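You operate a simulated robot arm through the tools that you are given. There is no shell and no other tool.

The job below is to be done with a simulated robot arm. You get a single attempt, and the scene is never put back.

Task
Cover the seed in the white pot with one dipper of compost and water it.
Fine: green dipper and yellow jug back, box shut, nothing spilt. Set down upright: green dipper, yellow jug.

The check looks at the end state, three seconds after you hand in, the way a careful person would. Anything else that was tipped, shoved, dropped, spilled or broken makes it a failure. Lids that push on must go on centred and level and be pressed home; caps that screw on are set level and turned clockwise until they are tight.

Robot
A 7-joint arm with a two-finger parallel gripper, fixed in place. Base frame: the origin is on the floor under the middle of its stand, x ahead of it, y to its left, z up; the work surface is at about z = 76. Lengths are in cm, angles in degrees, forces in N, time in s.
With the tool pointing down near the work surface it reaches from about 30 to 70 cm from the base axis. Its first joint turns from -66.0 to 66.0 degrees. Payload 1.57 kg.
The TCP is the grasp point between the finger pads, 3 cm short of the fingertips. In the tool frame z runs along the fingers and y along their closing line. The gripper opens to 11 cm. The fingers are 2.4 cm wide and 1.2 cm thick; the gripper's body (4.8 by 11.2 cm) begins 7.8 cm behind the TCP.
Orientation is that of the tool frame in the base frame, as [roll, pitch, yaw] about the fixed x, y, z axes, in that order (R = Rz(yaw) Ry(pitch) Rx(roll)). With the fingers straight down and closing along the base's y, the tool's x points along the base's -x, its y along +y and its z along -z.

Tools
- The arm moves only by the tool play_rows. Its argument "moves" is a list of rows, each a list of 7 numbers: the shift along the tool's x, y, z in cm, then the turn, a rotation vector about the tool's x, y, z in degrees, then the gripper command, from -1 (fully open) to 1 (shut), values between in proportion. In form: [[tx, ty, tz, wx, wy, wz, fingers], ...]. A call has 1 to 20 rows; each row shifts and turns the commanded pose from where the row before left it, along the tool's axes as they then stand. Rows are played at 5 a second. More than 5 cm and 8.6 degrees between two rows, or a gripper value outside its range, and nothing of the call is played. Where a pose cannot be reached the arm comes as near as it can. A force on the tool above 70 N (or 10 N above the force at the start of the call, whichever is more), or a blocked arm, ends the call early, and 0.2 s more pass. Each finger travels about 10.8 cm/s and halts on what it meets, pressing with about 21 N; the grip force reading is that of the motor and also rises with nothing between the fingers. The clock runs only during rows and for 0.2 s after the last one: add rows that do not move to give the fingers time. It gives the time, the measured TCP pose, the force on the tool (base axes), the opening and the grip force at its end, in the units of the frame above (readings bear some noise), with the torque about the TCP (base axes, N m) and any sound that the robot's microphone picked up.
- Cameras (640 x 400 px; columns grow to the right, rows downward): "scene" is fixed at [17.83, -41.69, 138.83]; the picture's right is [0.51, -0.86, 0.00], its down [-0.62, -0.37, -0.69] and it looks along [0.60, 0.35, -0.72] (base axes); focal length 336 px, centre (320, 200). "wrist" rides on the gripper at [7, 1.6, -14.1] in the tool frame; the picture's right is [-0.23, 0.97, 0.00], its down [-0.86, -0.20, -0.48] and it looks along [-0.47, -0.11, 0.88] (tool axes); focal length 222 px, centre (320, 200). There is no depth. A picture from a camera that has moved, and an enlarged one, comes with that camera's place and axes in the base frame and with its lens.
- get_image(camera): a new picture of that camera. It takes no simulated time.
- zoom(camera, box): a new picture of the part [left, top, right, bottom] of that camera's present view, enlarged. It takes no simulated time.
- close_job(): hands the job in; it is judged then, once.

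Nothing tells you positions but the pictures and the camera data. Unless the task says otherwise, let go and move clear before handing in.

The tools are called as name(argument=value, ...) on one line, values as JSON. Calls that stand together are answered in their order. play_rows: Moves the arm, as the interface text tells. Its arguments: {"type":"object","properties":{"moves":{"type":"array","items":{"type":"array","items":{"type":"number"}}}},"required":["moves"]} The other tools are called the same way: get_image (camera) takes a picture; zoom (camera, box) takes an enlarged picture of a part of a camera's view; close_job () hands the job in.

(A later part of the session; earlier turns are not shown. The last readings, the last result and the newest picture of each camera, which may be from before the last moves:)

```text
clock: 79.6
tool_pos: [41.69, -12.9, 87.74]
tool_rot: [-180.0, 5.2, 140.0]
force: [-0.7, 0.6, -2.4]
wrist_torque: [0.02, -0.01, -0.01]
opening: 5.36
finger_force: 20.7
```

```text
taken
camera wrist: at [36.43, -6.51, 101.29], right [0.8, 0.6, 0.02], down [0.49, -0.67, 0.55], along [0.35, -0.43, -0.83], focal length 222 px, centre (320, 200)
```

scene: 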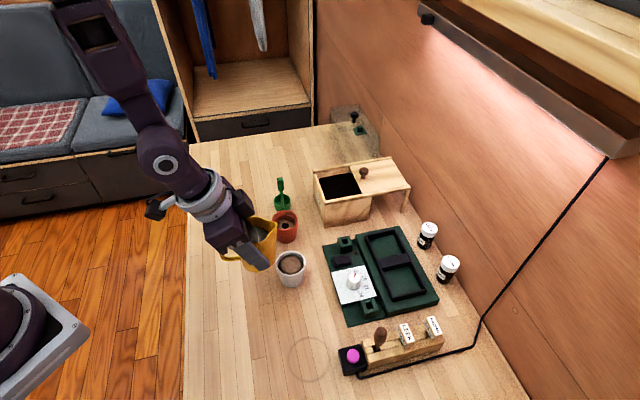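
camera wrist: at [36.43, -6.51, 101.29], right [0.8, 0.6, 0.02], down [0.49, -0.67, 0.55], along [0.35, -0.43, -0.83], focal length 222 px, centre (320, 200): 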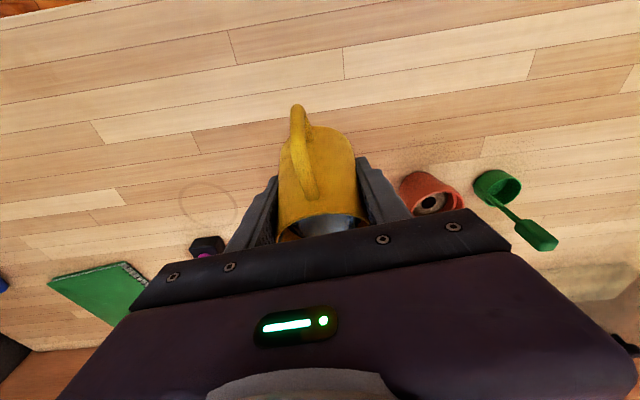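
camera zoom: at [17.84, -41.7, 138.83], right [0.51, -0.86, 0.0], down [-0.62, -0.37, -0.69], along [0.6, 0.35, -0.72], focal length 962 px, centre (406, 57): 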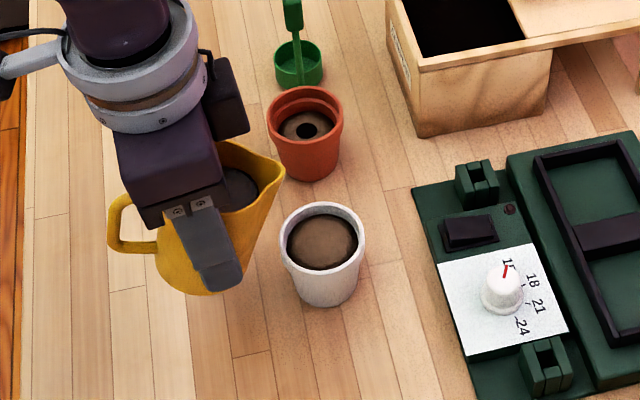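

play_rows(moves=[[0.05, 0, 0.6, 0, 0, 0, 1], [0.1, 0, 1.2, 0, 0, 0, 1], [0.1, 0, 1.2, 0, 0, 0, 1], [0.1, 0, 1.1, 0, 0, 0, 1], [0.05, 0, 0.6, 0, 0, 0, 1], [0, 0, 0, 0, 0, 0, 1]])

zoom(camera="scene", box=[230, 190, 350, 310])

zoom(camera="wrist", box=[240, 80, 460, 240])

```text
clock: 81.0
tool_pos: [41.53, -13.1, 82.74]
tool_rot: [180.0, 5.1, 140.1]
force: [0.6, 0.4, -3.1]
wrist_torque: [0.0, 0.0, 0.01]
opening: 5.35
finger_force: 21.1
```

```text
3.33 times, centred on (290, 250) of scene
camera zoom: at [17.84, -41.7, 138.83], right [0.51, -0.86, 0.0], down [-0.62, -0.37, -0.69], along [0.6, 0.35, -0.72], focal length 1122 px, centre (420, 33)
```

zoom: 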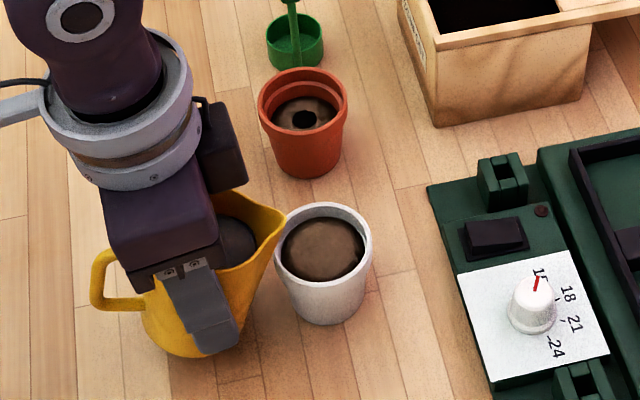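

```text
2.50 times, centred on (350, 160) of wrist
camera zoom: at [36.28, -6.55, 96.39], right [0.8, 0.6, 0.02], down [0.49, -0.67, 0.55], along [0.35, -0.43, -0.83], focal length 555 px, centre (245, 300)
```

zoom: 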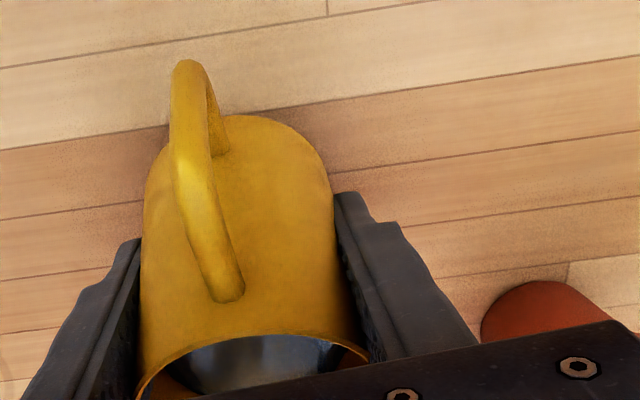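

The spout tip is just inside the pot's near rim, about 1.9 cm short of centre, at z 86.3. I'll slide it 0.6 cm forward, then tilt slowly to 25° and look.

play_rows(moves=[[-0.3, 0, 0.026, 0, 0, 0, 1], [-0.3, 0, 0.026, 0, 0, 0, 1], [0.127, 0, -0.25, 0, 2.5, 0, 1], [0.127, 0, -0.25, 0, 2.5, 0, 1], [0.127, 0, -0.25, 0, 2.5, 0, 1], [0.127, 0, -0.25, 0, 2.5, 0, 1], [-0.2, 0, -0.01, 0, 0, 0, 1], [-0.2, 0, -0.01, 0, 0, 0, 1], [0, 0, 0, 0, 0, 0, 1]])

zoom(camera="scene", box=[230, 190, 350, 310])

```text
clock: 83.0
tool_pos: [42.03, -13.38, 83.81]
tool_rot: [-180.0, -4.9, 140.1]
force: [0.7, 0.1, -1.8]
wrist_torque: [-0.04, 0.0, 0.0]
opening: 5.32
finger_force: 21.2
```

```text
3.33 times, centred on (290, 250) of scene
camera zoom: at [17.84, -41.7, 138.83], right [0.51, -0.86, 0.0], down [-0.62, -0.37, -0.69], along [0.6, 0.35, -0.72], focal length 1122 px, centre (420, 33)
```

zoom: 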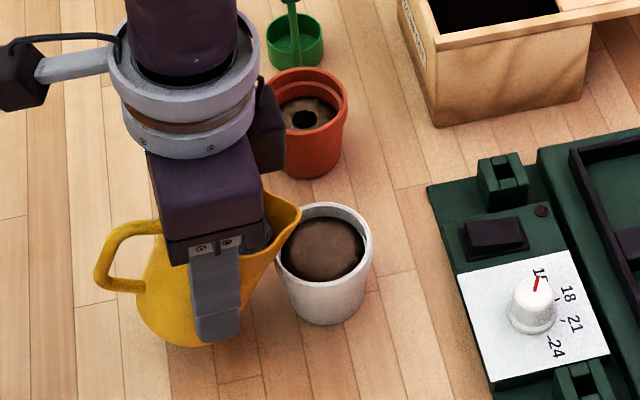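

The spout tip is now about 0.9 cm short of the pot's centre, well inside the rim. No water has come yet. I'll tilt in small steps and watch for the stream and any sound.

play_rows(moves=[[0.127, 0, -0.25, 0, 2.5, 0, 1], [0.127, 0, -0.25, 0, 2.5, 0, 1], [0, 0, 0, 0, 0, 0, 1], [0, 0, 0, 0, 0, 0, 1]])

zoom(camera="scene", box=[230, 190, 350, 310])

```text
clock: 84.0
tool_pos: [41.78, -13.1, 84.38]
tool_rot: [-180.0, -10.0, 140.1]
force: [-0.1, -0.4, -2.8]
wrist_torque: [0.0, -0.05, 0.02]
opening: 5.36
finger_force: 20.7
```

```text
3.33 times, centred on (290, 250) of scene
camera zoom: at [17.84, -41.7, 138.83], right [0.51, -0.86, 0.0], down [-0.62, -0.37, -0.69], along [0.6, 0.35, -0.72], focal length 1122 px, centre (420, 33)
```

zoom: 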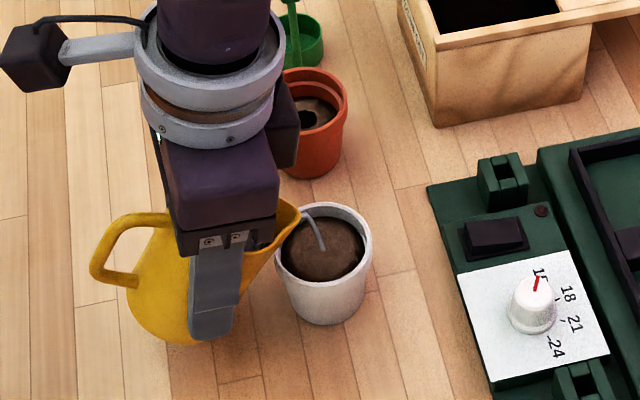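

Water is running in a thin stream that lands near the middle of the pot. I'll hold this angle for a moment and watch.

play_rows(moves=[[0, 0, 0, 0, 0, 0, 1], [0, 0, 0, 0, 0, 0, 1], [0, 0, 0, 0, 0, 0, 1], [0, 0, 0, 0, 0, 0, 1]])

zoom(camera="scene", box=[260, 220, 330, 290])

```text
clock: 85.0
tool_pos: [41.83, -13.28, 84.31]
tool_rot: [-180.0, -9.9, 140.1]
force: [0.1, 0.0, -2.9]
wrist_torque: [-0.02, -0.01, 0.04]
opening: 5.37
finger_force: 20.5
```

```text
5.71 times, centred on (295, 255) of scene
camera zoom: at [17.84, -41.7, 138.83], right [0.51, -0.86, 0.0], down [-0.62, -0.37, -0.69], along [0.6, 0.35, -0.72], focal length 1923 px, centre (463, -114)
```

zoom: 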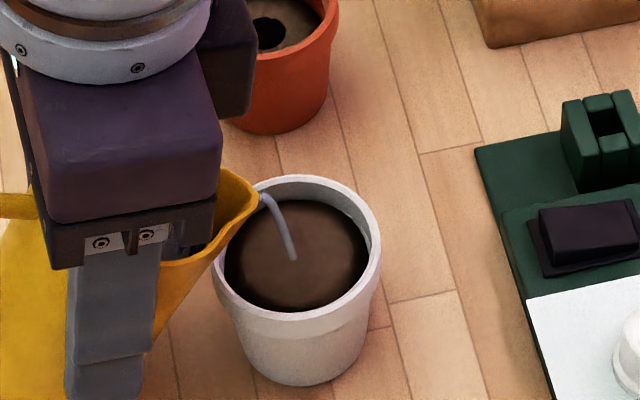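

play_rows(moves=[[0, 0, 0, 0, 0, 0, 1], [0, 0, 0, 0, 0, 0, 1], [0, 0, 0, 0, 0, 0, 1], [0, 0, 0, 0, 0, 0, 1], [0, 0, 0, 0, 0, 0, 1]])

zoom(camera="scene", box=[260, 220, 330, 290])

```text
clock: 86.2
tool_pos: [41.66, -13.18, 84.34]
tool_rot: [-180.0, -10.0, 140.1]
force: [0.0, -0.3, -3.5]
wrist_torque: [-0.02, 0.01, -0.03]
opening: 5.36
finger_force: 21.3
```

```text
5.71 times, centred on (295, 255) of scene
camera zoom: at [17.84, -41.7, 138.83], right [0.51, -0.86, 0.0], down [-0.62, -0.37, -0.69], along [0.6, 0.35, -0.72], focal length 1923 px, centre (463, -114)
```

zoom: 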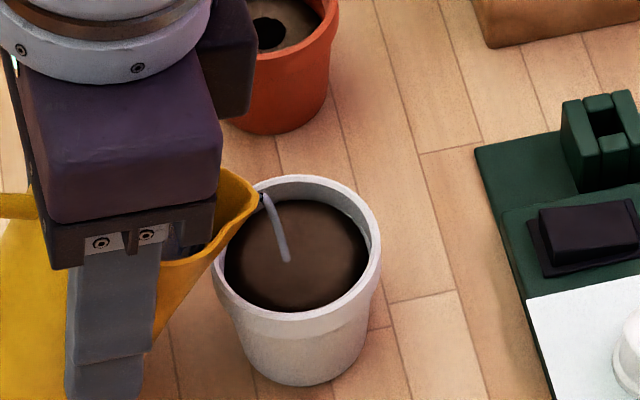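

The stream is thinning as the level balances, and the soil is getting darker. I'll tilt a further 5° in small steps for a bit more water.

play_rows(moves=[[0.127, 0, -0.25, 0, 2.5, 0, 1], [0, 0, 0, 0, 0, 0, 1], [0, 0, 0, 0, 0, 0, 1], [0.127, 0, -0.25, 0, 2.5, 0, 1], [0, 0, 0, 0, 0, 0, 1], [0, 0, 0, 0, 0, 0, 1], [0, 0, 0, 0, 0, 0, 1]])

zoom(camera="scene", box=[260, 220, 330, 290])

```text
clock: 87.8
tool_pos: [41.74, -13.08, 84.96]
tool_rot: [180.0, -14.9, 140.1]
force: [-0.1, 0.4, -2.5]
wrist_torque: [-0.03, 0.01, 0.0]
opening: 5.37
finger_force: 21.2
```

```text
5.71 times, centred on (295, 255) of scene
camera zoom: at [17.84, -41.7, 138.83], right [0.51, -0.86, 0.0], down [-0.62, -0.37, -0.69], along [0.6, 0.35, -0.72], focal length 1923 px, centre (463, -114)
```

zoom: 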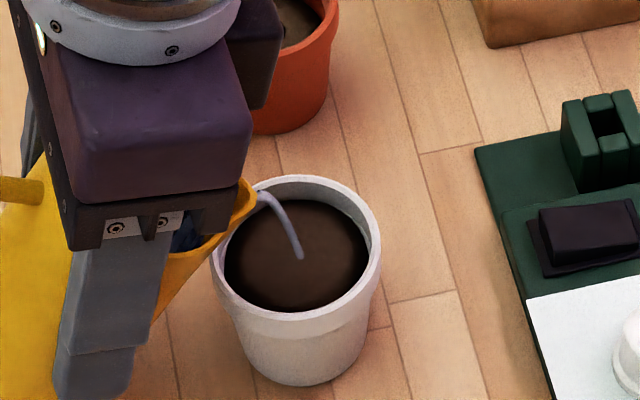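

play_rows(moves=[[0, 0, 0, 0, 0, 0, 1], [0, 0, 0, 0, 0, 0, 1], [0, 0, 0, 0, 0, 0, 1], [0, 0, 0, 0, 0, 0, 1], [0, 0, 0, 0, 0, 0, 1]])

zoom(camera="scene", box=[260, 220, 330, 290])

```text
clock: 89.0
tool_pos: [41.64, -13.06, 84.86]
tool_rot: [180.0, -14.9, 140.1]
force: [0.6, 0.4, -2.7]
wrist_torque: [0.01, 0.01, -0.01]
opening: 5.34
finger_force: 20.9
```

```text
5.71 times, centred on (295, 255) of scene
camera zoom: at [17.84, -41.7, 138.83], right [0.51, -0.86, 0.0], down [-0.62, -0.37, -0.69], along [0.6, 0.35, -0.72], focal length 1923 px, centre (463, -114)
```

zoom: 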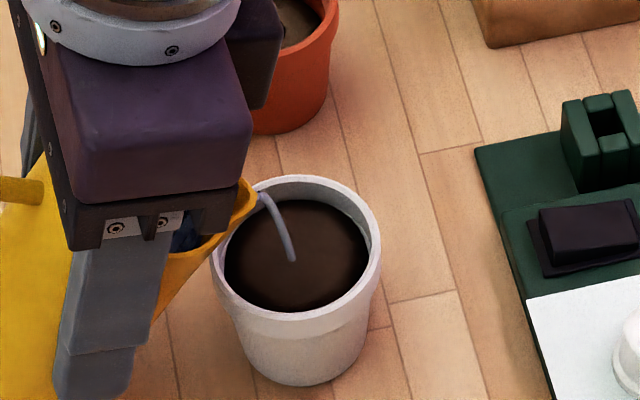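

play_rows(moves=[[0, 0, 0, 0, 0, 0, 1], [0, 0, 0, 0, 0, 0, 1], [0.127, 0, -0.25, 0, 2.5, 0, 1], [0, 0, 0, 0, 0, 0, 1], [0, 0, 0, 0, 0, 0, 1], [0, 0, 0, 0, 0, 0, 1], [0, 0, 0, 0, 0, 0, 1]])

zoom(camera="scene", box=[260, 220, 330, 290])

```text
clock: 90.6
tool_pos: [41.62, -13.06, 85.25]
tool_rot: [180.0, -17.4, 140.1]
force: [-0.6, 0.6, -3.1]
wrist_torque: [0.01, -0.02, -0.01]
opening: 5.36
finger_force: 21.2
```

```text
5.71 times, centred on (295, 255) of scene
camera zoom: at [17.84, -41.7, 138.83], right [0.51, -0.86, 0.0], down [-0.62, -0.37, -0.69], along [0.6, 0.35, -0.72], focal length 1923 px, centre (463, -114)
```

zoom: 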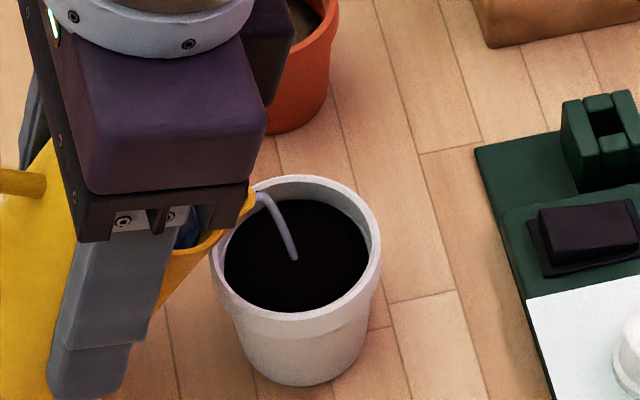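

The soil is now dark and thoroughly wet, with nothing spilt. I'll tip the spout back to stop the flow, holding it over the pot so any last drips fall in.

play_rows(moves=[[-0.286, 0, 0.485, 0, -5, 0, 1], [-0.286, 0, 0.485, 0, -5, 0, 1], [-0.286, 0, 0.485, 0, -5, 0, 1], [-0.138, 0, 0.246, 0, -2.5, 0, 1], [0, 0, 0, 0, 0, 0, 1], [0, 0, 0, 0, 0, 0, 1], [0, 0, 0, 0, 0, 0, 1]])

zoom(camera="scene", box=[240, 200, 340, 300])

```text
clock: 92.2
tool_pos: [42.14, -13.44, 83.33]
tool_rot: [179.9, 0.1, 140.1]
force: [-0.4, -0.5, -3.2]
wrist_torque: [0.01, -0.01, 0.02]
opening: 5.38
finger_force: 21.3
```

```text
4.00 times, centred on (290, 250) of scene
camera zoom: at [17.84, -41.7, 138.83], right [0.51, -0.86, 0.0], down [-0.62, -0.37, -0.69], along [0.6, 0.35, -0.72], focal length 1346 px, centre (440, 0)
```

zoom: 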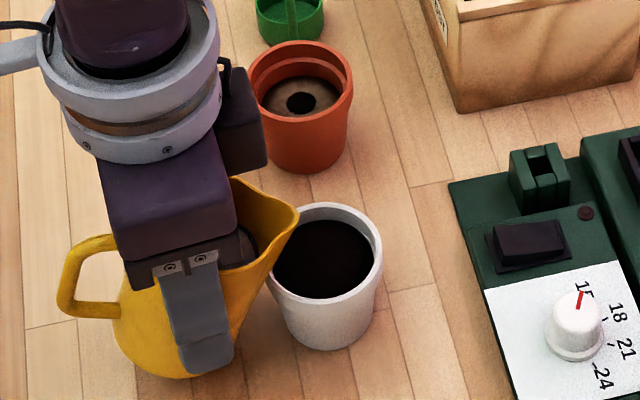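

The flow has stopped cleanly. I'll raise the jug straight up and turn it upright above the pot.

play_rows(moves=[[0, 0, -0.6, 0, 0, 0, 1], [0, 0, -1.2, 0, 0, 0, 1], [0, 0, -1.6, 0, 0, 0, 1], [0, 0, -1.6, 0, 0, 0, 1], [0, 0, -1.4, 0, 0, 0, 1], [0, 0, -1.0, 0, 0, 0, 1], [0, 0, -0.6, 0, 0, 0, 1], [-0.286, 0, 0.485, 0, -5, 0, 1], [-0.286, 0, 0.485, 0, -5, 0, 1], [-0.286, 0, 0.485, 0, -5, 0, 1], [-0.286, 0, 0.485, 0, -5, 0, 1], [0, 0, 0, 0, 0, 0, 1], [0, 0, 0, 0, 0, 0, 1]])

get_image(camera="scene")

get_image(camera="wrist")

```text
clock: 95.0
tool_pos: [43.12, -14.25, 89.58]
tool_rot: [179.9, 20.1, 140.1]
force: [-0.1, 0.0, -3.4]
wrist_torque: [0.0, 0.04, -0.04]
opening: 5.36
finger_force: 20.9
```

```text
taken
```

scene: 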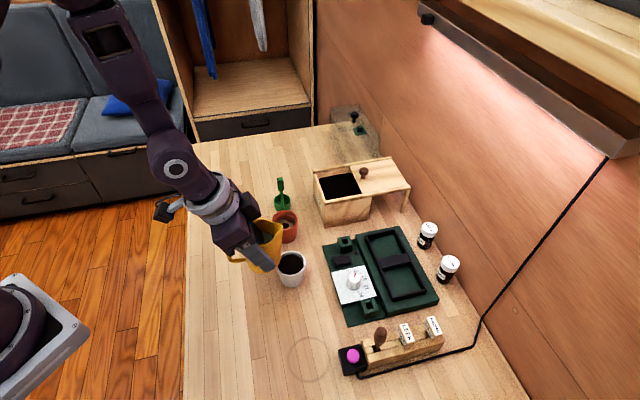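

```text
taken
camera wrist: at [35.54, -5.77, 100.65], right [0.79, 0.61, 0.08], down [0.36, -0.56, 0.74], along [0.5, -0.56, -0.66], focal length 222 px, centre (320, 200)
```

wrist: 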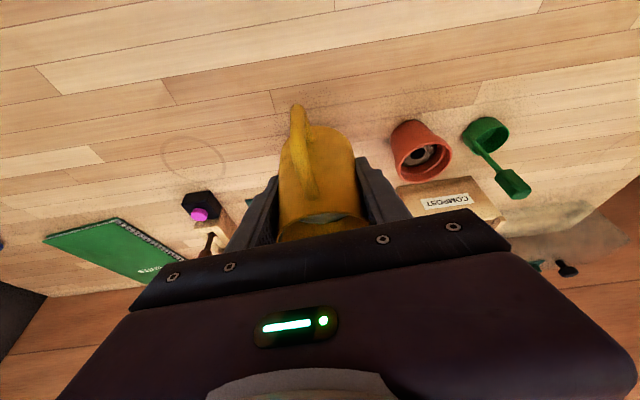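

The white pot is watered and the jug is upright above it. I'll carry it back over its original spot gently, keeping the height.

play_rows(moves=[[-0.107, -0.56, 0.039, 0, 0, 0, 1], [-0.213, -1.12, 0.078, 0, 0, 0, 1], [-0.32, -1.68, 0.116, 0, 0, 0, 1], [-0.426, -2.24, 0.155, 0, 0, 0, 1], [-0.426, -2.24, 0.155, 0, 0, 0, 1], [-0.32, -1.68, 0.116, 0, 0, 0, 1], [-0.213, -1.12, 0.078, 0, 0, 0, 1], [-0.107, -0.56, 0.039, 0, 0, 0, 1], [0, 0, 0, 0, 0, 0, 1], [0, 0, 0, 0, 0, 0, 1]])

```text
clock: 97.2
tool_pos: [37.96, -24.45, 89.36]
tool_rot: [-180.0, 20.1, 140.0]
force: [0.6, -0.4, -2.5]
wrist_torque: [0.02, -0.03, 0.0]
opening: 5.37
finger_force: 21.3
```

play_rows(moves=[[0.2, 0, -0.07, 0, 0, 0, 1], [0.27, 0, 0.75, 0, 0, 0, 1], [0.51, 0, 1.41, 0, 0, 0, 1], [0.62, 0, 1.69, 0, 0, 0, 1], [0.62, 0, 1.69, 0, 0, 0, 1], [0.41, 0, 1.13, 0, 0, 0, 1], [0.27, 0, 0.75, 0, 0, 0, 1], [0, 0, 0, 0, 0, 0, 1], [0, 0, 0, 0, 0, 0, 1]])

get_image(camera="wrist")

zoom(camera="scene", box=[220, 220, 380, 390])

```text
clock: 99.2
tool_pos: [37.59, -24.27, 81.65]
tool_rot: [-179.9, 20.1, 140.2]
force: [0.5, -0.4, -3.2]
wrist_torque: [0.02, -0.01, 0.0]
opening: 5.35
finger_force: 21.2
```

```text
taken
camera wrist: at [29.85, -15.81, 92.73], right [0.79, 0.61, 0.08], down [0.36, -0.56, 0.74], along [0.5, -0.56, -0.66], focal length 222 px, centre (320, 200)
```

wrist: 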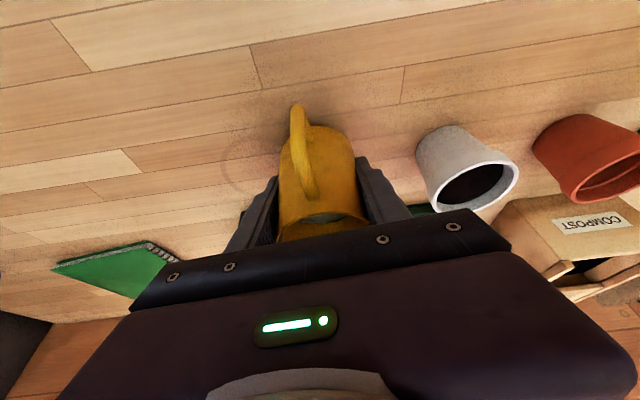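

```text
2.35 times, centred on (300, 305) of scene
camera zoom: at [17.84, -41.7, 138.83], right [0.51, -0.86, 0.0], down [-0.62, -0.37, -0.69], along [0.6, 0.35, -0.72], focal length 792 px, centre (367, -47)
```

zoom: 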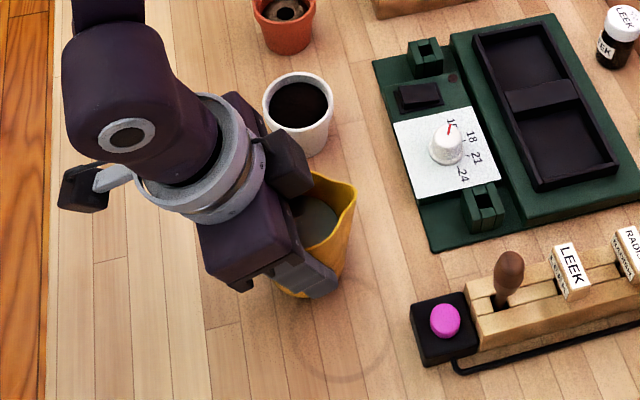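

play_rows(moves=[[0.17, 0, 0.47, 0, 0, 0, 1], [0.1, 0, 0.28, 0, 0, 0, 1], [0.034, 0, 0.094, 0, 0, 0, 1], [0, 0, 0, 0, 0, 0, 1]])

play_rows(moves=[[0.034, 0, 0.094, 0, 0, 0, 1], [0, 0, 0, 0, 0, 0, 1]])

```text
clock: 100.2
tool_pos: [37.52, -24.28, 80.86]
tool_rot: [-180.0, 20.1, 140.1]
force: [-0.7, 0.3, -3.0]
wrist_torque: [0.01, 0.01, -0.01]
opening: 5.37
finger_force: 20.9
```

```text
clock: 100.8
tool_pos: [37.45, -24.23, 80.67]
tool_rot: [180.0, 20.1, 140.1]
force: [0.1, -0.4, -1.8]
wrist_torque: [-0.01, 0.03, -0.02]
opening: 5.34
finger_force: 20.5
```

play_rows(moves=[[0.027, 0, 0.075, 0, 0, 0, 1], [0, 0, 0, 0, 0, 0, 1], [0, 0, 0, 0, 0, 0, 1]])

```text
clock: 101.6
tool_pos: [37.62, -24.37, 80.52]
tool_rot: [-179.9, 20.2, 140.1]
force: [0.9, -0.2, -2.6]
wrist_torque: [-0.03, 0.02, 0.04]
opening: 5.36
finger_force: 21.2
```

The jug still hangs free by a hair; I'll keep lowering in very small steps until the bench takes its weight.

play_rows(moves=[[0.024, 0, 0.066, 0, 0, 0, 1], [0, 0, 0, 0, 0, 0, 1], [0, 0, 0, 0, 0, 0, 1]])

play_rows(moves=[[0.024, 0, 0.066, 0, 0, 0, 1], [0, 0, 0, 0, 0, 0, 1], [0, 0, 0, 0, 0, 0, 1]])

```text
clock: 102.4
tool_pos: [37.75, -24.31, 80.63]
tool_rot: [180.0, 20.0, 140.0]
force: [-2.7, 3.9, 15.0]
wrist_torque: [0.16, -0.14, 0.05]
opening: 5.39
finger_force: 20.9
```

```text
clock: 103.2
tool_pos: [37.57, -24.38, 80.51]
tool_rot: [-179.9, 20.0, 140.1]
force: [-1.9, -0.9, 15.4]
wrist_torque: [0.07, -0.2, -0.02]
opening: 5.31
finger_force: 21.3
```

Contact with the bench is firm (15 N). I'll relieve the pressure slightly and open the fingers.

play_rows(moves=[[-0.03, 0, -0.08, 0, 0, 0, 1], [0, 0, 0, 0, 0, 0, 1]])

play_rows(moves=[[0, 0, 0, 0, 0, 0, -0.05], [0, 0, 0, 0, 0, 0, -0.2], [0, 0, 0, 0, 0, 0, -0.5], [0, 0, 0, 0, 0, 0, -1], [0, 0, 0, 0, 0, 0, -1], [0, 0, 0, 0, 0, 0, -1]])

get_image(camera="wrist")

```text
clock: 103.8
tool_pos: [37.56, -24.25, 80.62]
tool_rot: [180.0, 20.0, 140.2]
force: [-0.1, 0.8, -2.6]
wrist_torque: [0.03, 0.02, -0.01]
opening: 5.36
finger_force: 21.1
```

```text
clock: 105.2
tool_pos: [37.57, -24.36, 80.52]
tool_rot: [-179.9, 20.1, 140.1]
force: [0.4, 0.5, -0.1]
wrist_torque: [0.02, 0.01, -0.01]
opening: 11.01
finger_force: 0.0
```

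```text
taken
camera wrist: at [29.91, -15.8, 91.55], right [0.79, 0.61, 0.08], down [0.36, -0.56, 0.74], along [0.5, -0.56, -0.66], focal length 222 px, centre (320, 200)
```

wrist: 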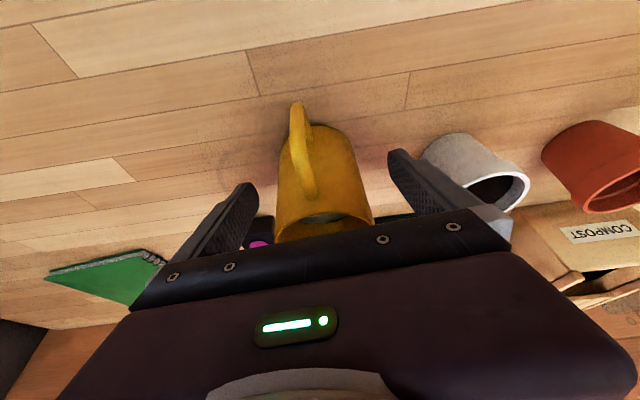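

The jug stands on its spot. I'll withdraw back along the tool axis and inspect.

play_rows(moves=[[0, 0, -1, 0, 0, 0, -1], [0, 0, -2.5, 0, 0, 0, -1], [0, 0, -3, 0, 0, 0, -1], [0, 0, -3, 0, 0, 0, -1], [0, 0, -3, 0, 0, 0, -1], [0, 0, -3, 0, 0, 0, -1], [0, 0, 0, 0, 0, 0, -1]])

get_image(camera="scene")

zoom(camera="scene", box=[220, 220, 380, 390])

get_image(camera="wrist")

```text
clock: 106.8
tool_pos: [33.62, -20.84, 95.0]
tool_rot: [179.9, 20.0, 140.1]
force: [0.2, 0.8, 0.4]
wrist_torque: [-0.02, -0.01, -0.03]
opening: 11.01
finger_force: 0.1
```

```text
taken
```

scene: 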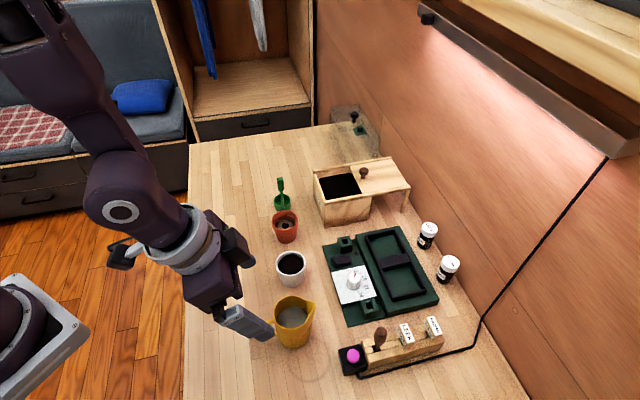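

```text
2.35 times, centred on (300, 305) of scene
camera zoom: at [17.83, -41.69, 138.83], right [0.51, -0.86, 0.0], down [-0.62, -0.37, -0.69], along [0.6, 0.35, -0.72], focal length 792 px, centre (367, -47)
```

zoom: 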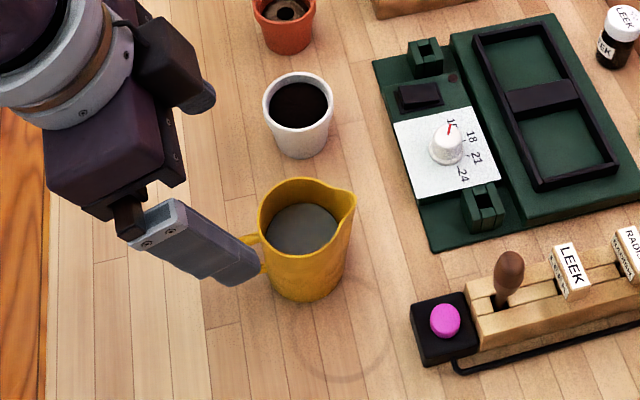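

```text
taken
camera wrist: at [25.91, -12.37, 106.1], right [0.79, 0.61, 0.08], down [0.36, -0.56, 0.74], along [0.5, -0.56, -0.67], focal length 222 px, centre (320, 200)
```

wrist: 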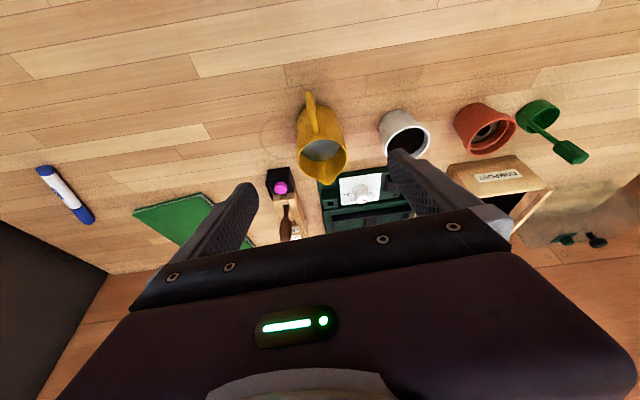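

The jug is back exactly where it stood, upright. Now for the lid: the knob is at about (73.9, -20.5, 87), so I need an outward-leaning tool. I'll rise, straighten, turn to yaw 190° and move toward the box.

play_rows(moves=[[-1.14, 0, -3.13, 0, 0, 0, -1], [-1.14, 0, -3.13, 0, 0, 0, -1], [-1.14, 0, -3.13, 0, 0, 0, -1], [0, 0, 0, 0, 6.67, 0, -1], [0, 0, 0, 0, 6.67, 0, -1], [0, 0, 0, 0, 6.67, 0, -1], [0, 0, 0, 0, 0, -7.14, -1], [0, 0, 0, 0, 0, -7.14, -1], [0, 0, 0, 0, 0, -7.14, -1], [0, 0, 0, 0, 0, -7.14, -1], [0, 0, 0, 0, 0, -7.14, -1], [0, 0, 0, 0, 0, -7.14, -1], [0, 0, 0, 0, 0, -7.14, -1], [0, 0, 0, 0, 0, 0, -1]])

play_rows(moves=[[-3.4, 0.26, 0, 0, 0, 0, -1], [-3.4, 0.26, 0, 0, 0, 0, -1], [-3.4, 0.26, 0, 0, 0, 0, -1], [-3.4, 0.26, 0, 0, 0, 0, -1], [-3.4, 0.26, 0, 0, 0, 0, -1], [-3.4, 0.26, 0, 0, 0, 0, -1], [-3.4, 0.26, 0, 0, 0, 0, -1], [-3.4, 0.26, 0, 0, 0, 0, -1], [0, 0, 0, 0, -7, 0, -1], [0, 0, 0, 0, -7, 0, -1], [0, 0, 0, 0, -7, 0, -1], [0, 0, 0, 0, -7, 0, -1], [0, 0, 0, 0, -7, 0, -1], [0, 0, 0, 0, 0, 0, -1]])

get_image(camera="wrist")

get_image(camera="scene")

```text
clock: 109.8
tool_pos: [33.59, -20.82, 105.18]
tool_rot: [-179.8, -0.1, -169.9]
force: [0.6, 0.1, 0.7]
wrist_torque: [0.02, 0.01, 0.01]
opening: 11.01
finger_force: 0.0
```

```text
clock: 112.8
tool_pos: [59.86, -14.09, 105.14]
tool_rot: [-179.9, 35.1, -169.9]
force: [0.4, 0.2, -0.2]
wrist_torque: [0.01, 0.03, 0.03]
opening: 10.98
finger_force: 0.1
```

```text
taken
camera wrist: at [46.03, -14.95, 112.76], right [0.01, 0.99, 0.13], down [0.45, -0.12, 0.88], along [0.89, 0.05, -0.45], focal length 222 px, centre (320, 200)
```

wrist: 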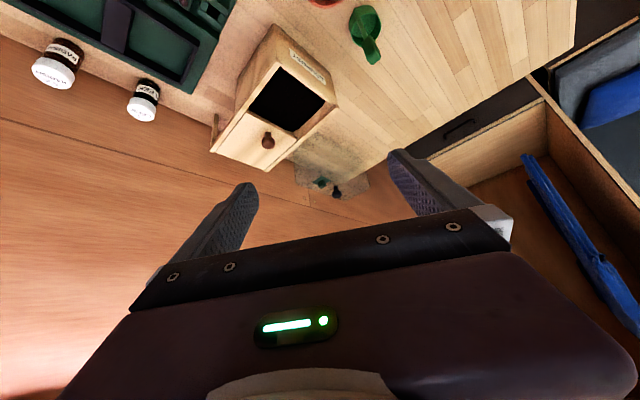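

```text
taken
```

scene: 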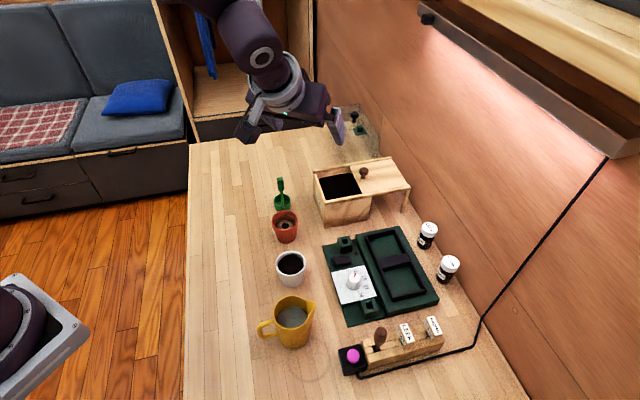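

zoom(camera="wrist", box=[200, 60, 360, 200])

zoom(camera="scene", box=[310, 145, 420, 235])

```text
2.86 times, centred on (280, 130) of wrist
camera zoom: at [46.03, -14.95, 112.76], right [0.01, 0.99, 0.13], down [0.45, -0.12, 0.88], along [0.89, 0.05, -0.45], focal length 635 px, centre (434, 400)
```

zoom: 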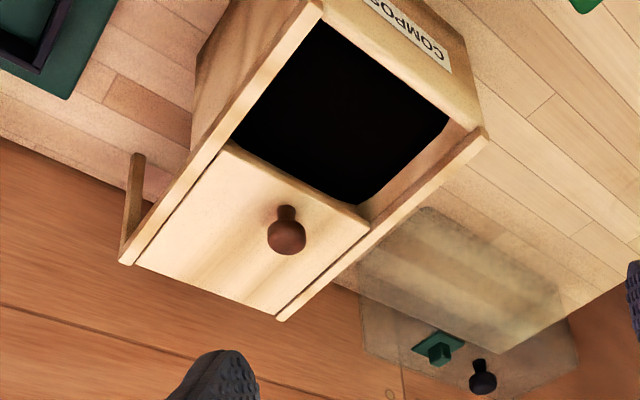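

```text
4.44 times, centred on (365, 190) of scene
camera zoom: at [17.83, -41.7, 138.83], right [0.51, -0.86, 0.0], down [-0.62, -0.37, -0.69], along [0.6, 0.35, -0.72], focal length 1496 px, centre (120, 244)
```

zoom: 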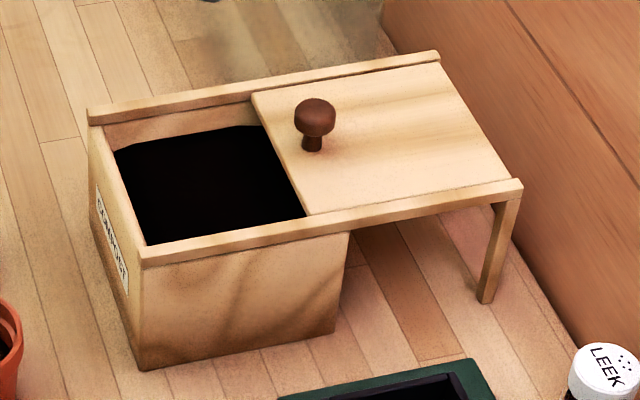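

The knob's head is at (74.1, -20.4, 87.0), about 2.2 cm across. I'll narrow the fingers to about 5 cm and move to a pre-grasp point back along the tool axis from it.

play_rows(moves=[[-0.04, -2.18, 3.06, 0, 0, 0, 0.1], [-0.04, -2.18, 3.06, 0, 0, 0, 0.1], [-0.04, -2.18, 3.06, 0, 0, 0, 0.1], [-0.04, -2.18, 3.06, 0, 0, 0, 0.1], [0, 0, 0, 0, 0, 0, 0.1]])

get_image(camera="wrist")

zoom(camera="wrist", box=[240, 80, 400, 220])

zoom(camera="scene", box=[290, 90, 430, 230])

```text
clock: 114.0
tool_pos: [68.6, -21.48, 95.19]
tool_rot: [-179.9, 35.0, -169.8]
force: [-0.5, 0.6, 0.4]
wrist_torque: [0.02, 0.04, 0.0]
opening: 4.95
finger_force: 0.0
```

```text
taken
camera wrist: at [54.7, -22.32, 102.88], right [0.01, 0.99, 0.13], down [0.45, -0.12, 0.88], along [0.89, 0.05, -0.45], focal length 222 px, centre (320, 200)
```

wrist: 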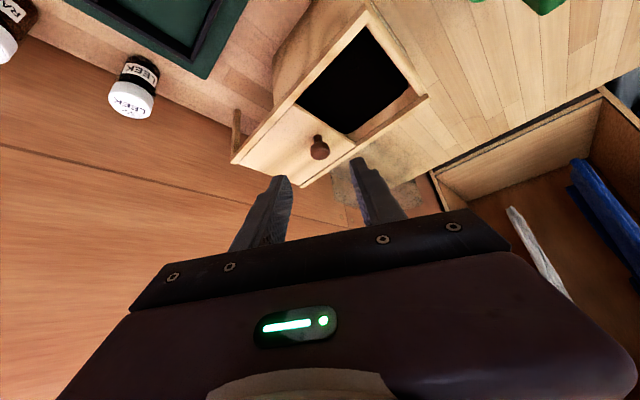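

```text
2.86 times, centred on (320, 150) of wrist
camera zoom: at [54.7, -22.32, 102.88], right [0.01, 0.99, 0.13], down [0.45, -0.12, 0.88], along [0.89, 0.05, -0.45], focal length 635 px, centre (320, 343)
```

zoom: 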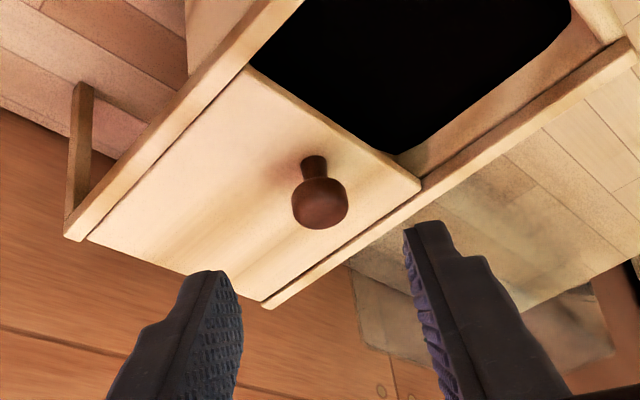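

```text
2.86 times, centred on (360, 160) of scene
camera zoom: at [17.83, -41.7, 138.83], right [0.51, -0.86, 0.0], down [-0.62, -0.37, -0.69], along [0.6, 0.35, -0.72], focal length 962 px, centre (206, 314)
```

zoom: 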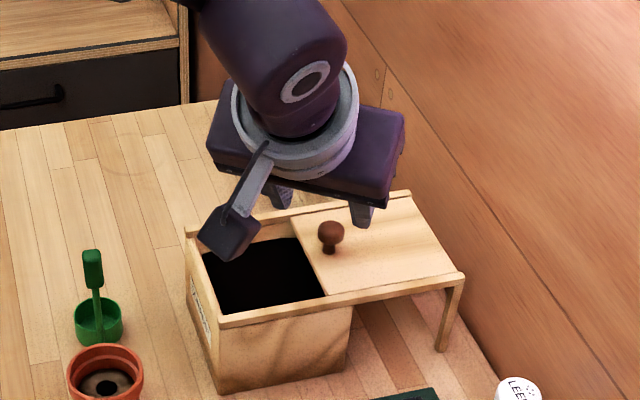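

The knob is centred between the fingers (offsets about 0.1 cm) and roughly 9.9 cm ahead. I'll advance 7.9 cm along the tool axis, keeping the fingertips just above the lid.

play_rows(moves=[[0.13, 0.05, 2, 0, 0, 0, 0.1], [0, 0, 2.2, 0, 0, 0, 0.1], [0, 0, 2, 0, 0, 0, 0.1], [0, 0, 1.0, 0, 0, 0, 0.1], [0, 0, 0.5, 0, 0, 0, 0.1], [0, 0, 0, 0, 0, 0, 0.1]])

zoom(camera="wrist", box=[240, 80, 400, 220])

zoom(camera="scene", box=[310, 130, 420, 230])

```text
clock: 115.4
tool_pos: [72.75, -20.59, 88.78]
tool_rot: [-179.9, 35.0, -169.9]
force: [-0.2, -0.1, -0.5]
wrist_torque: [-0.01, -0.01, -0.01]
opening: 4.96
finger_force: 0.1
```

```text
2.86 times, centred on (320, 150) of wrist
camera zoom: at [58.94, -21.47, 96.49], right [0.01, 0.99, 0.13], down [0.45, -0.12, 0.88], along [0.89, 0.05, -0.45], focal length 635 px, centre (320, 343)
```

zoom: 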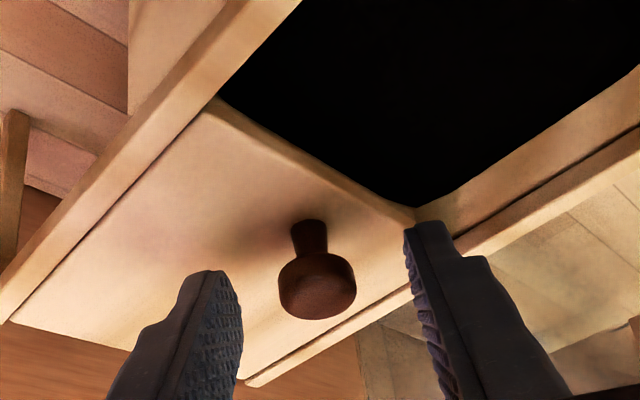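

```text
4.00 times, centred on (365, 180) of scene
camera zoom: at [17.83, -41.69, 138.83], right [0.51, -0.86, 0.0], down [-0.62, -0.37, -0.69], along [0.6, 0.35, -0.72], focal length 1346 px, centre (140, 280)
```

zoom: 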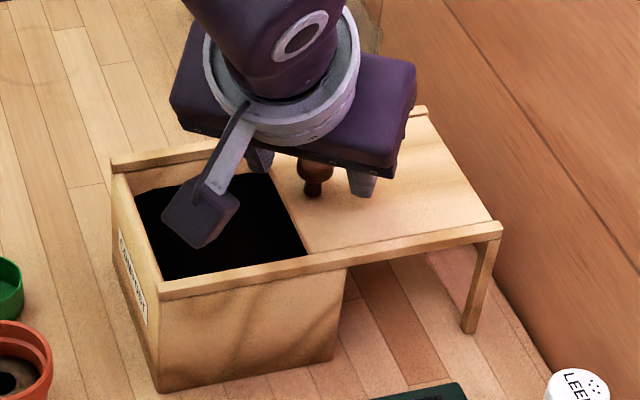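

The knob's head is between the pads, just where intended. Closing on it now.

play_rows(moves=[[0, 0, 0, 0, 0, 0, 0.4], [0, 0, 0, 0, 0, 0, 0.7], [0, 0, 0, 0, 0, 0, 1], [0, 0, 0, 0, 0, 0, 1], [0, 0, 0, 0, 0, 0, 1]])

zoom(camera="wrist", box=[240, 80, 400, 220])

```text
clock: 116.6
tool_pos: [72.94, -20.52, 88.69]
tool_rot: [-179.9, 35.1, -169.9]
force: [-3.2, -4.0, 0.1]
wrist_torque: [-0.07, 0.04, -0.03]
opening: 2.17
finger_force: 34.7
```

```text
2.86 times, centred on (320, 150) of wrist
camera zoom: at [58.92, -21.5, 96.5], right [0.01, 0.99, 0.13], down [0.45, -0.12, 0.88], along [0.89, 0.05, -0.45], focal length 635 px, centre (320, 343)
```

zoom: 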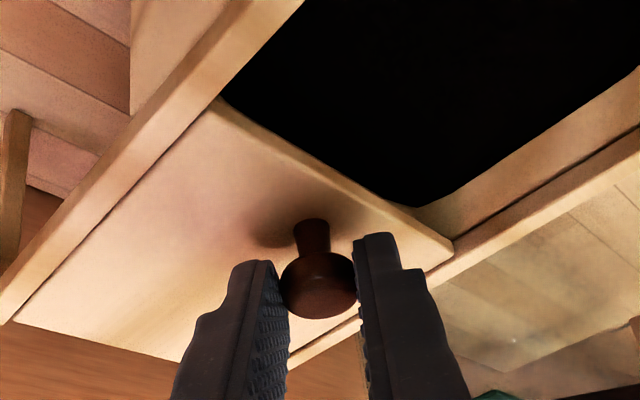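

The knob is gripped. Now I pull the lid along its rails toward the label end, in direction (-0.70, 0.71), starting with 2 cm while watching the force.

play_rows(moves=[[0.231, 0.412, -0.162, 0, 0, 0, 1], [0.347, 0.619, -0.244, 0, 0, 0, 1], [0.347, 0.619, -0.244, 0, 0, 0, 1], [0, 0, 0, 0, 0, 0, 1]])

zoom(camera="scene", box=[310, 130, 420, 230])

```text
clock: 117.6
tool_pos: [71.36, -19.18, 88.78]
tool_rot: [-179.9, 35.0, -169.9]
force: [-8.8, -10.0, 2.6]
wrist_torque: [-0.07, -0.26, -0.2]
opening: 2.19
finger_force: 34.7
```

```text
4.00 times, centred on (365, 180) of scene
camera zoom: at [17.8, -41.72, 138.83], right [0.51, -0.86, 0.0], down [-0.62, -0.37, -0.69], along [0.6, 0.35, -0.72], focal length 1346 px, centre (140, 280)
```

zoom: 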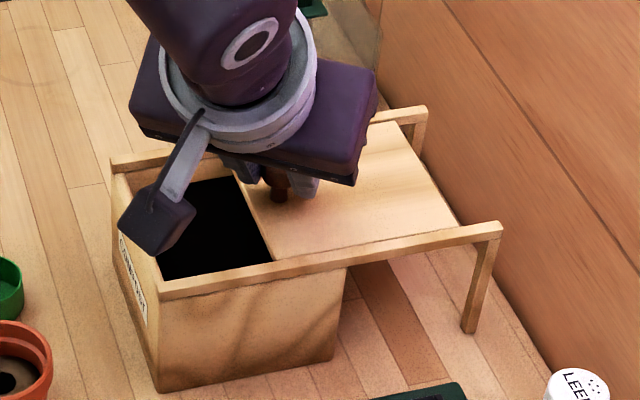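

The lid slides freely. A sideways force shows my line is about 1.3° off the rails, so I'll correct that and continue.

play_rows(moves=[[0.04, -0.034, -0.028, 0, 0, 0, 1], [0.382, 0.65, -0.268, 0, 0, 0, 1], [0.382, 0.65, -0.268, 0, 0, 0, 1], [0.382, 0.65, -0.268, 0, 0, 0, 1], [0, 0, 0, 0, 0, 0, 1]])

zoom(camera="scene", box=[310, 130, 420, 230])

```text
clock: 118.8
tool_pos: [69.54, -17.43, 88.96]
tool_rot: [180.0, 35.0, -169.9]
force: [-3.9, -1.8, -5.1]
wrist_torque: [-0.17, 0.55, 0.11]
opening: 2.13
finger_force: 34.3
```

```text
4.00 times, centred on (365, 180) of scene
camera zoom: at [17.84, -41.7, 138.83], right [0.51, -0.86, 0.0], down [-0.62, -0.37, -0.69], along [0.6, 0.35, -0.72], focal length 1346 px, centre (140, 280)
```

zoom: 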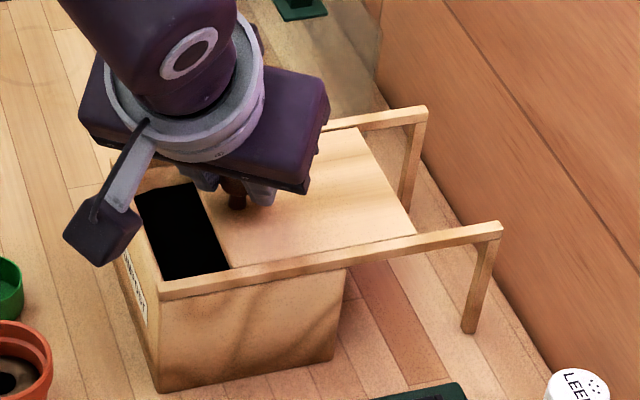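

play_rows(moves=[[0.029, 0, 0.041, 0, 0, 0, 1], [0.382, 0.65, -0.268, 0, 0, 0, 1], [0.382, 0.65, -0.268, 0, 0, 0, 1], [0.382, 0.65, -0.268, 0, 0, 0, 1], [0, 0, 0, 0, 0, 0, 1]])

zoom(camera="scene", box=[310, 130, 420, 230])

```text
clock: 120.0
tool_pos: [67.89, -15.6, 88.76]
tool_rot: [-179.9, 35.1, -169.8]
force: [5.1, 6.2, 0.1]
wrist_torque: [-0.01, 0.47, 0.16]
opening: 2.19
finger_force: 34.3
```

```text
4.00 times, centred on (365, 180) of scene
camera zoom: at [17.85, -41.68, 138.83], right [0.51, -0.86, 0.0], down [-0.62, -0.37, -0.69], along [0.6, 0.35, -0.72], focal length 1346 px, centre (140, 280)
```

zoom: 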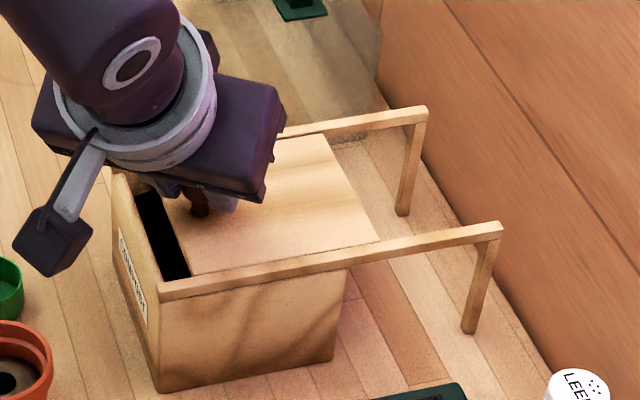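

play_rows(moves=[[-0.027, 0.023, 0.019, 0, 0, 0, 1], [0.235, 0.409, -0.165, 0, 0, 0, 1], [0.188, 0.327, -0.132, 0, 0, 0, 1], [0, 0, 0, 0, 0, 0, 1]])

zoom(camera="scene", box=[310, 130, 420, 230])

```text
clock: 121.0
tool_pos: [67.39, -15.12, 88.76]
tool_rot: [-179.9, 35.1, -169.8]
force: [9.2, 6.5, 13.2]
wrist_torque: [0.22, -0.42, 0.05]
opening: 2.18
finger_force: 35.1
```

```text
4.00 times, centred on (365, 180) of scene
camera zoom: at [17.82, -41.67, 138.84], right [0.51, -0.86, 0.0], down [-0.62, -0.37, -0.69], along [0.6, 0.35, -0.72], focal length 1346 px, centre (140, 280)
```

zoom: 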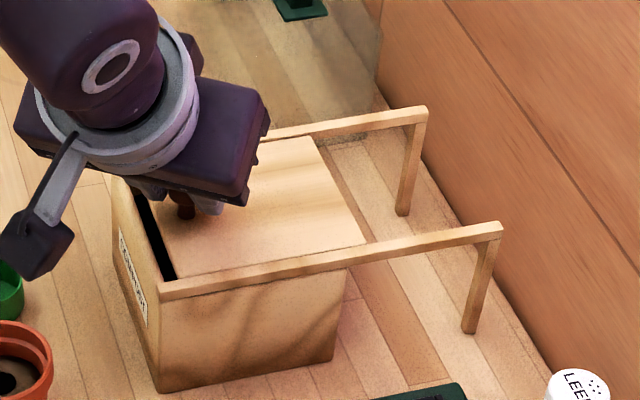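

play_rows(moves=[[-0.063, 0.029, -0.017, 0, 0, 0, 1], [0.165, 0.286, -0.116, 0, 0, 0, 1], [0, 0, 0, 0, 0, 0, 1]])

zoom(camera="scene", box=[310, 150, 380, 220])

```text
clock: 121.8
tool_pos: [67.12, -14.92, 88.71]
tool_rot: [-179.8, 35.0, -169.8]
force: [3.8, 1.7, 20.2]
wrist_torque: [0.07, -0.29, 0.07]
opening: 2.22
finger_force: 34.8
```

```text
5.71 times, centred on (345, 185) of scene
camera zoom: at [17.8, -41.68, 138.84], right [0.51, -0.86, 0.0], down [-0.62, -0.37, -0.69], along [0.6, 0.35, -0.72], focal length 1923 px, centre (177, 286)
```

zoom: 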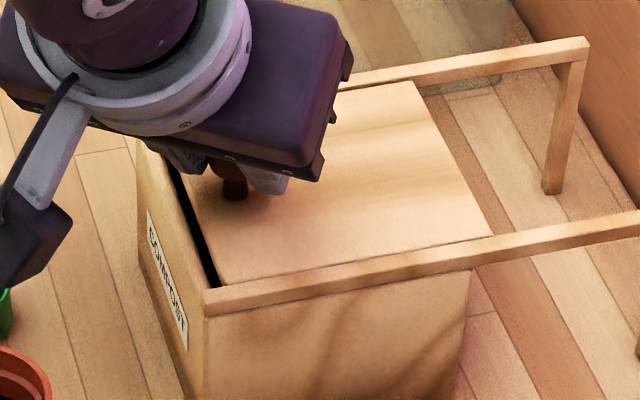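

A strip about 0.4 cm wide is still open. I'll ease the downward pressure and keep pulling in small steps until the lid meets its stop.

play_rows(moves=[[-0.046, 0, -0.065, 0, 0, 0, 1], [0.118, 0.205, -0.083, 0, 0, 0, 1], [0, 0, 0, 0, 0, 0, 1]])

play_rows(moves=[[0.094, 0.164, -0.066, 0, 0, 0, 1], [0, 0, 0, 0, 0, 0, 1]])

zoom(camera="scene", box=[310, 150, 380, 220])

```text
clock: 122.6
tool_pos: [66.89, -14.82, 88.75]
tool_rot: [-179.9, 35.0, -169.9]
force: [3.4, 2.4, 9.3]
wrist_torque: [0.11, -0.37, 0.0]
opening: 2.18
finger_force: 34.4
```

```text
clock: 123.2
tool_pos: [66.78, -14.52, 88.74]
tool_rot: [180.0, 34.9, -169.9]
force: [2.0, 2.7, -2.8]
wrist_torque: [0.13, -0.88, 0.01]
opening: 2.16
finger_force: 34.8
```

```text
5.71 times, centred on (345, 185) of scene
camera zoom: at [17.84, -41.69, 138.83], right [0.51, -0.86, 0.0], down [-0.62, -0.37, -0.69], along [0.6, 0.35, -0.72], focal length 1923 px, centre (177, 286)
```

zoom: 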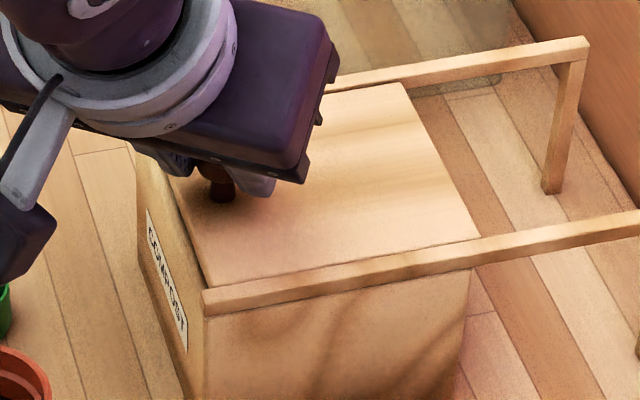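

play_rows(moves=[[0.094, 0.164, -0.066, 0, 0, 0, 1], [0, 0, 0, 0, 0, 0, 1]])

zoom(camera="wrist", box=[240, 60, 440, 220])

zoom(camera="scene", box=[320, 170, 360, 210])

```text
clock: 123.8
tool_pos: [66.63, -14.39, 88.87]
tool_rot: [-180.0, 34.8, -169.8]
force: [3.9, 1.7, -15.4]
wrist_torque: [0.11, -0.41, 0.08]
opening: 2.16
finger_force: 34.8
```

```text
2.50 times, centred on (340, 140) of wrist
camera zoom: at [52.72, -15.31, 96.55], right [0.01, 0.99, 0.13], down [0.46, -0.12, 0.88], along [0.89, 0.05, -0.46], focal length 555 px, centre (270, 350)
```

zoom: 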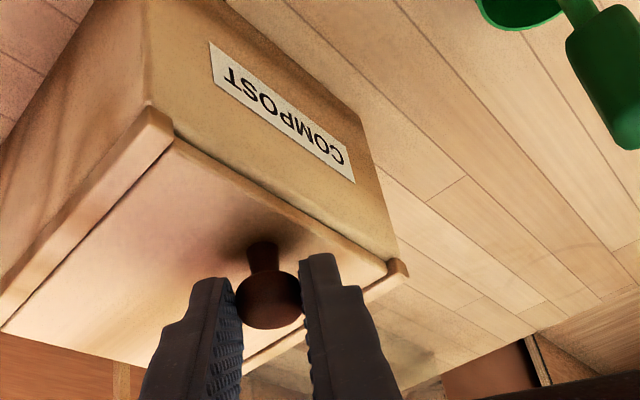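

```text
10.00 times, centred on (340, 190) of scene
camera zoom: at [17.87, -41.69, 138.82], right [0.51, -0.86, 0.0], down [-0.62, -0.37, -0.69], along [0.6, 0.35, -0.72], focal length 3365 px, centre (120, 300)
```

zoom: 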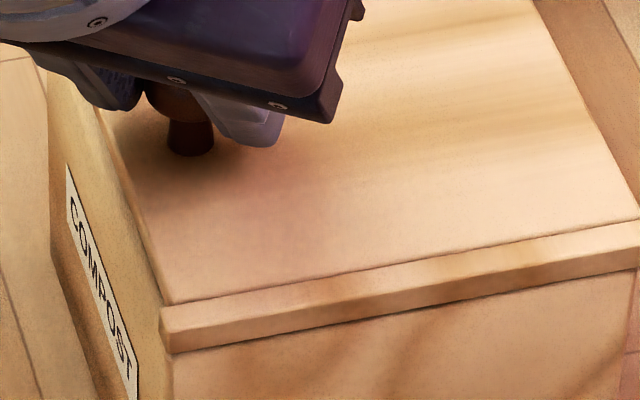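

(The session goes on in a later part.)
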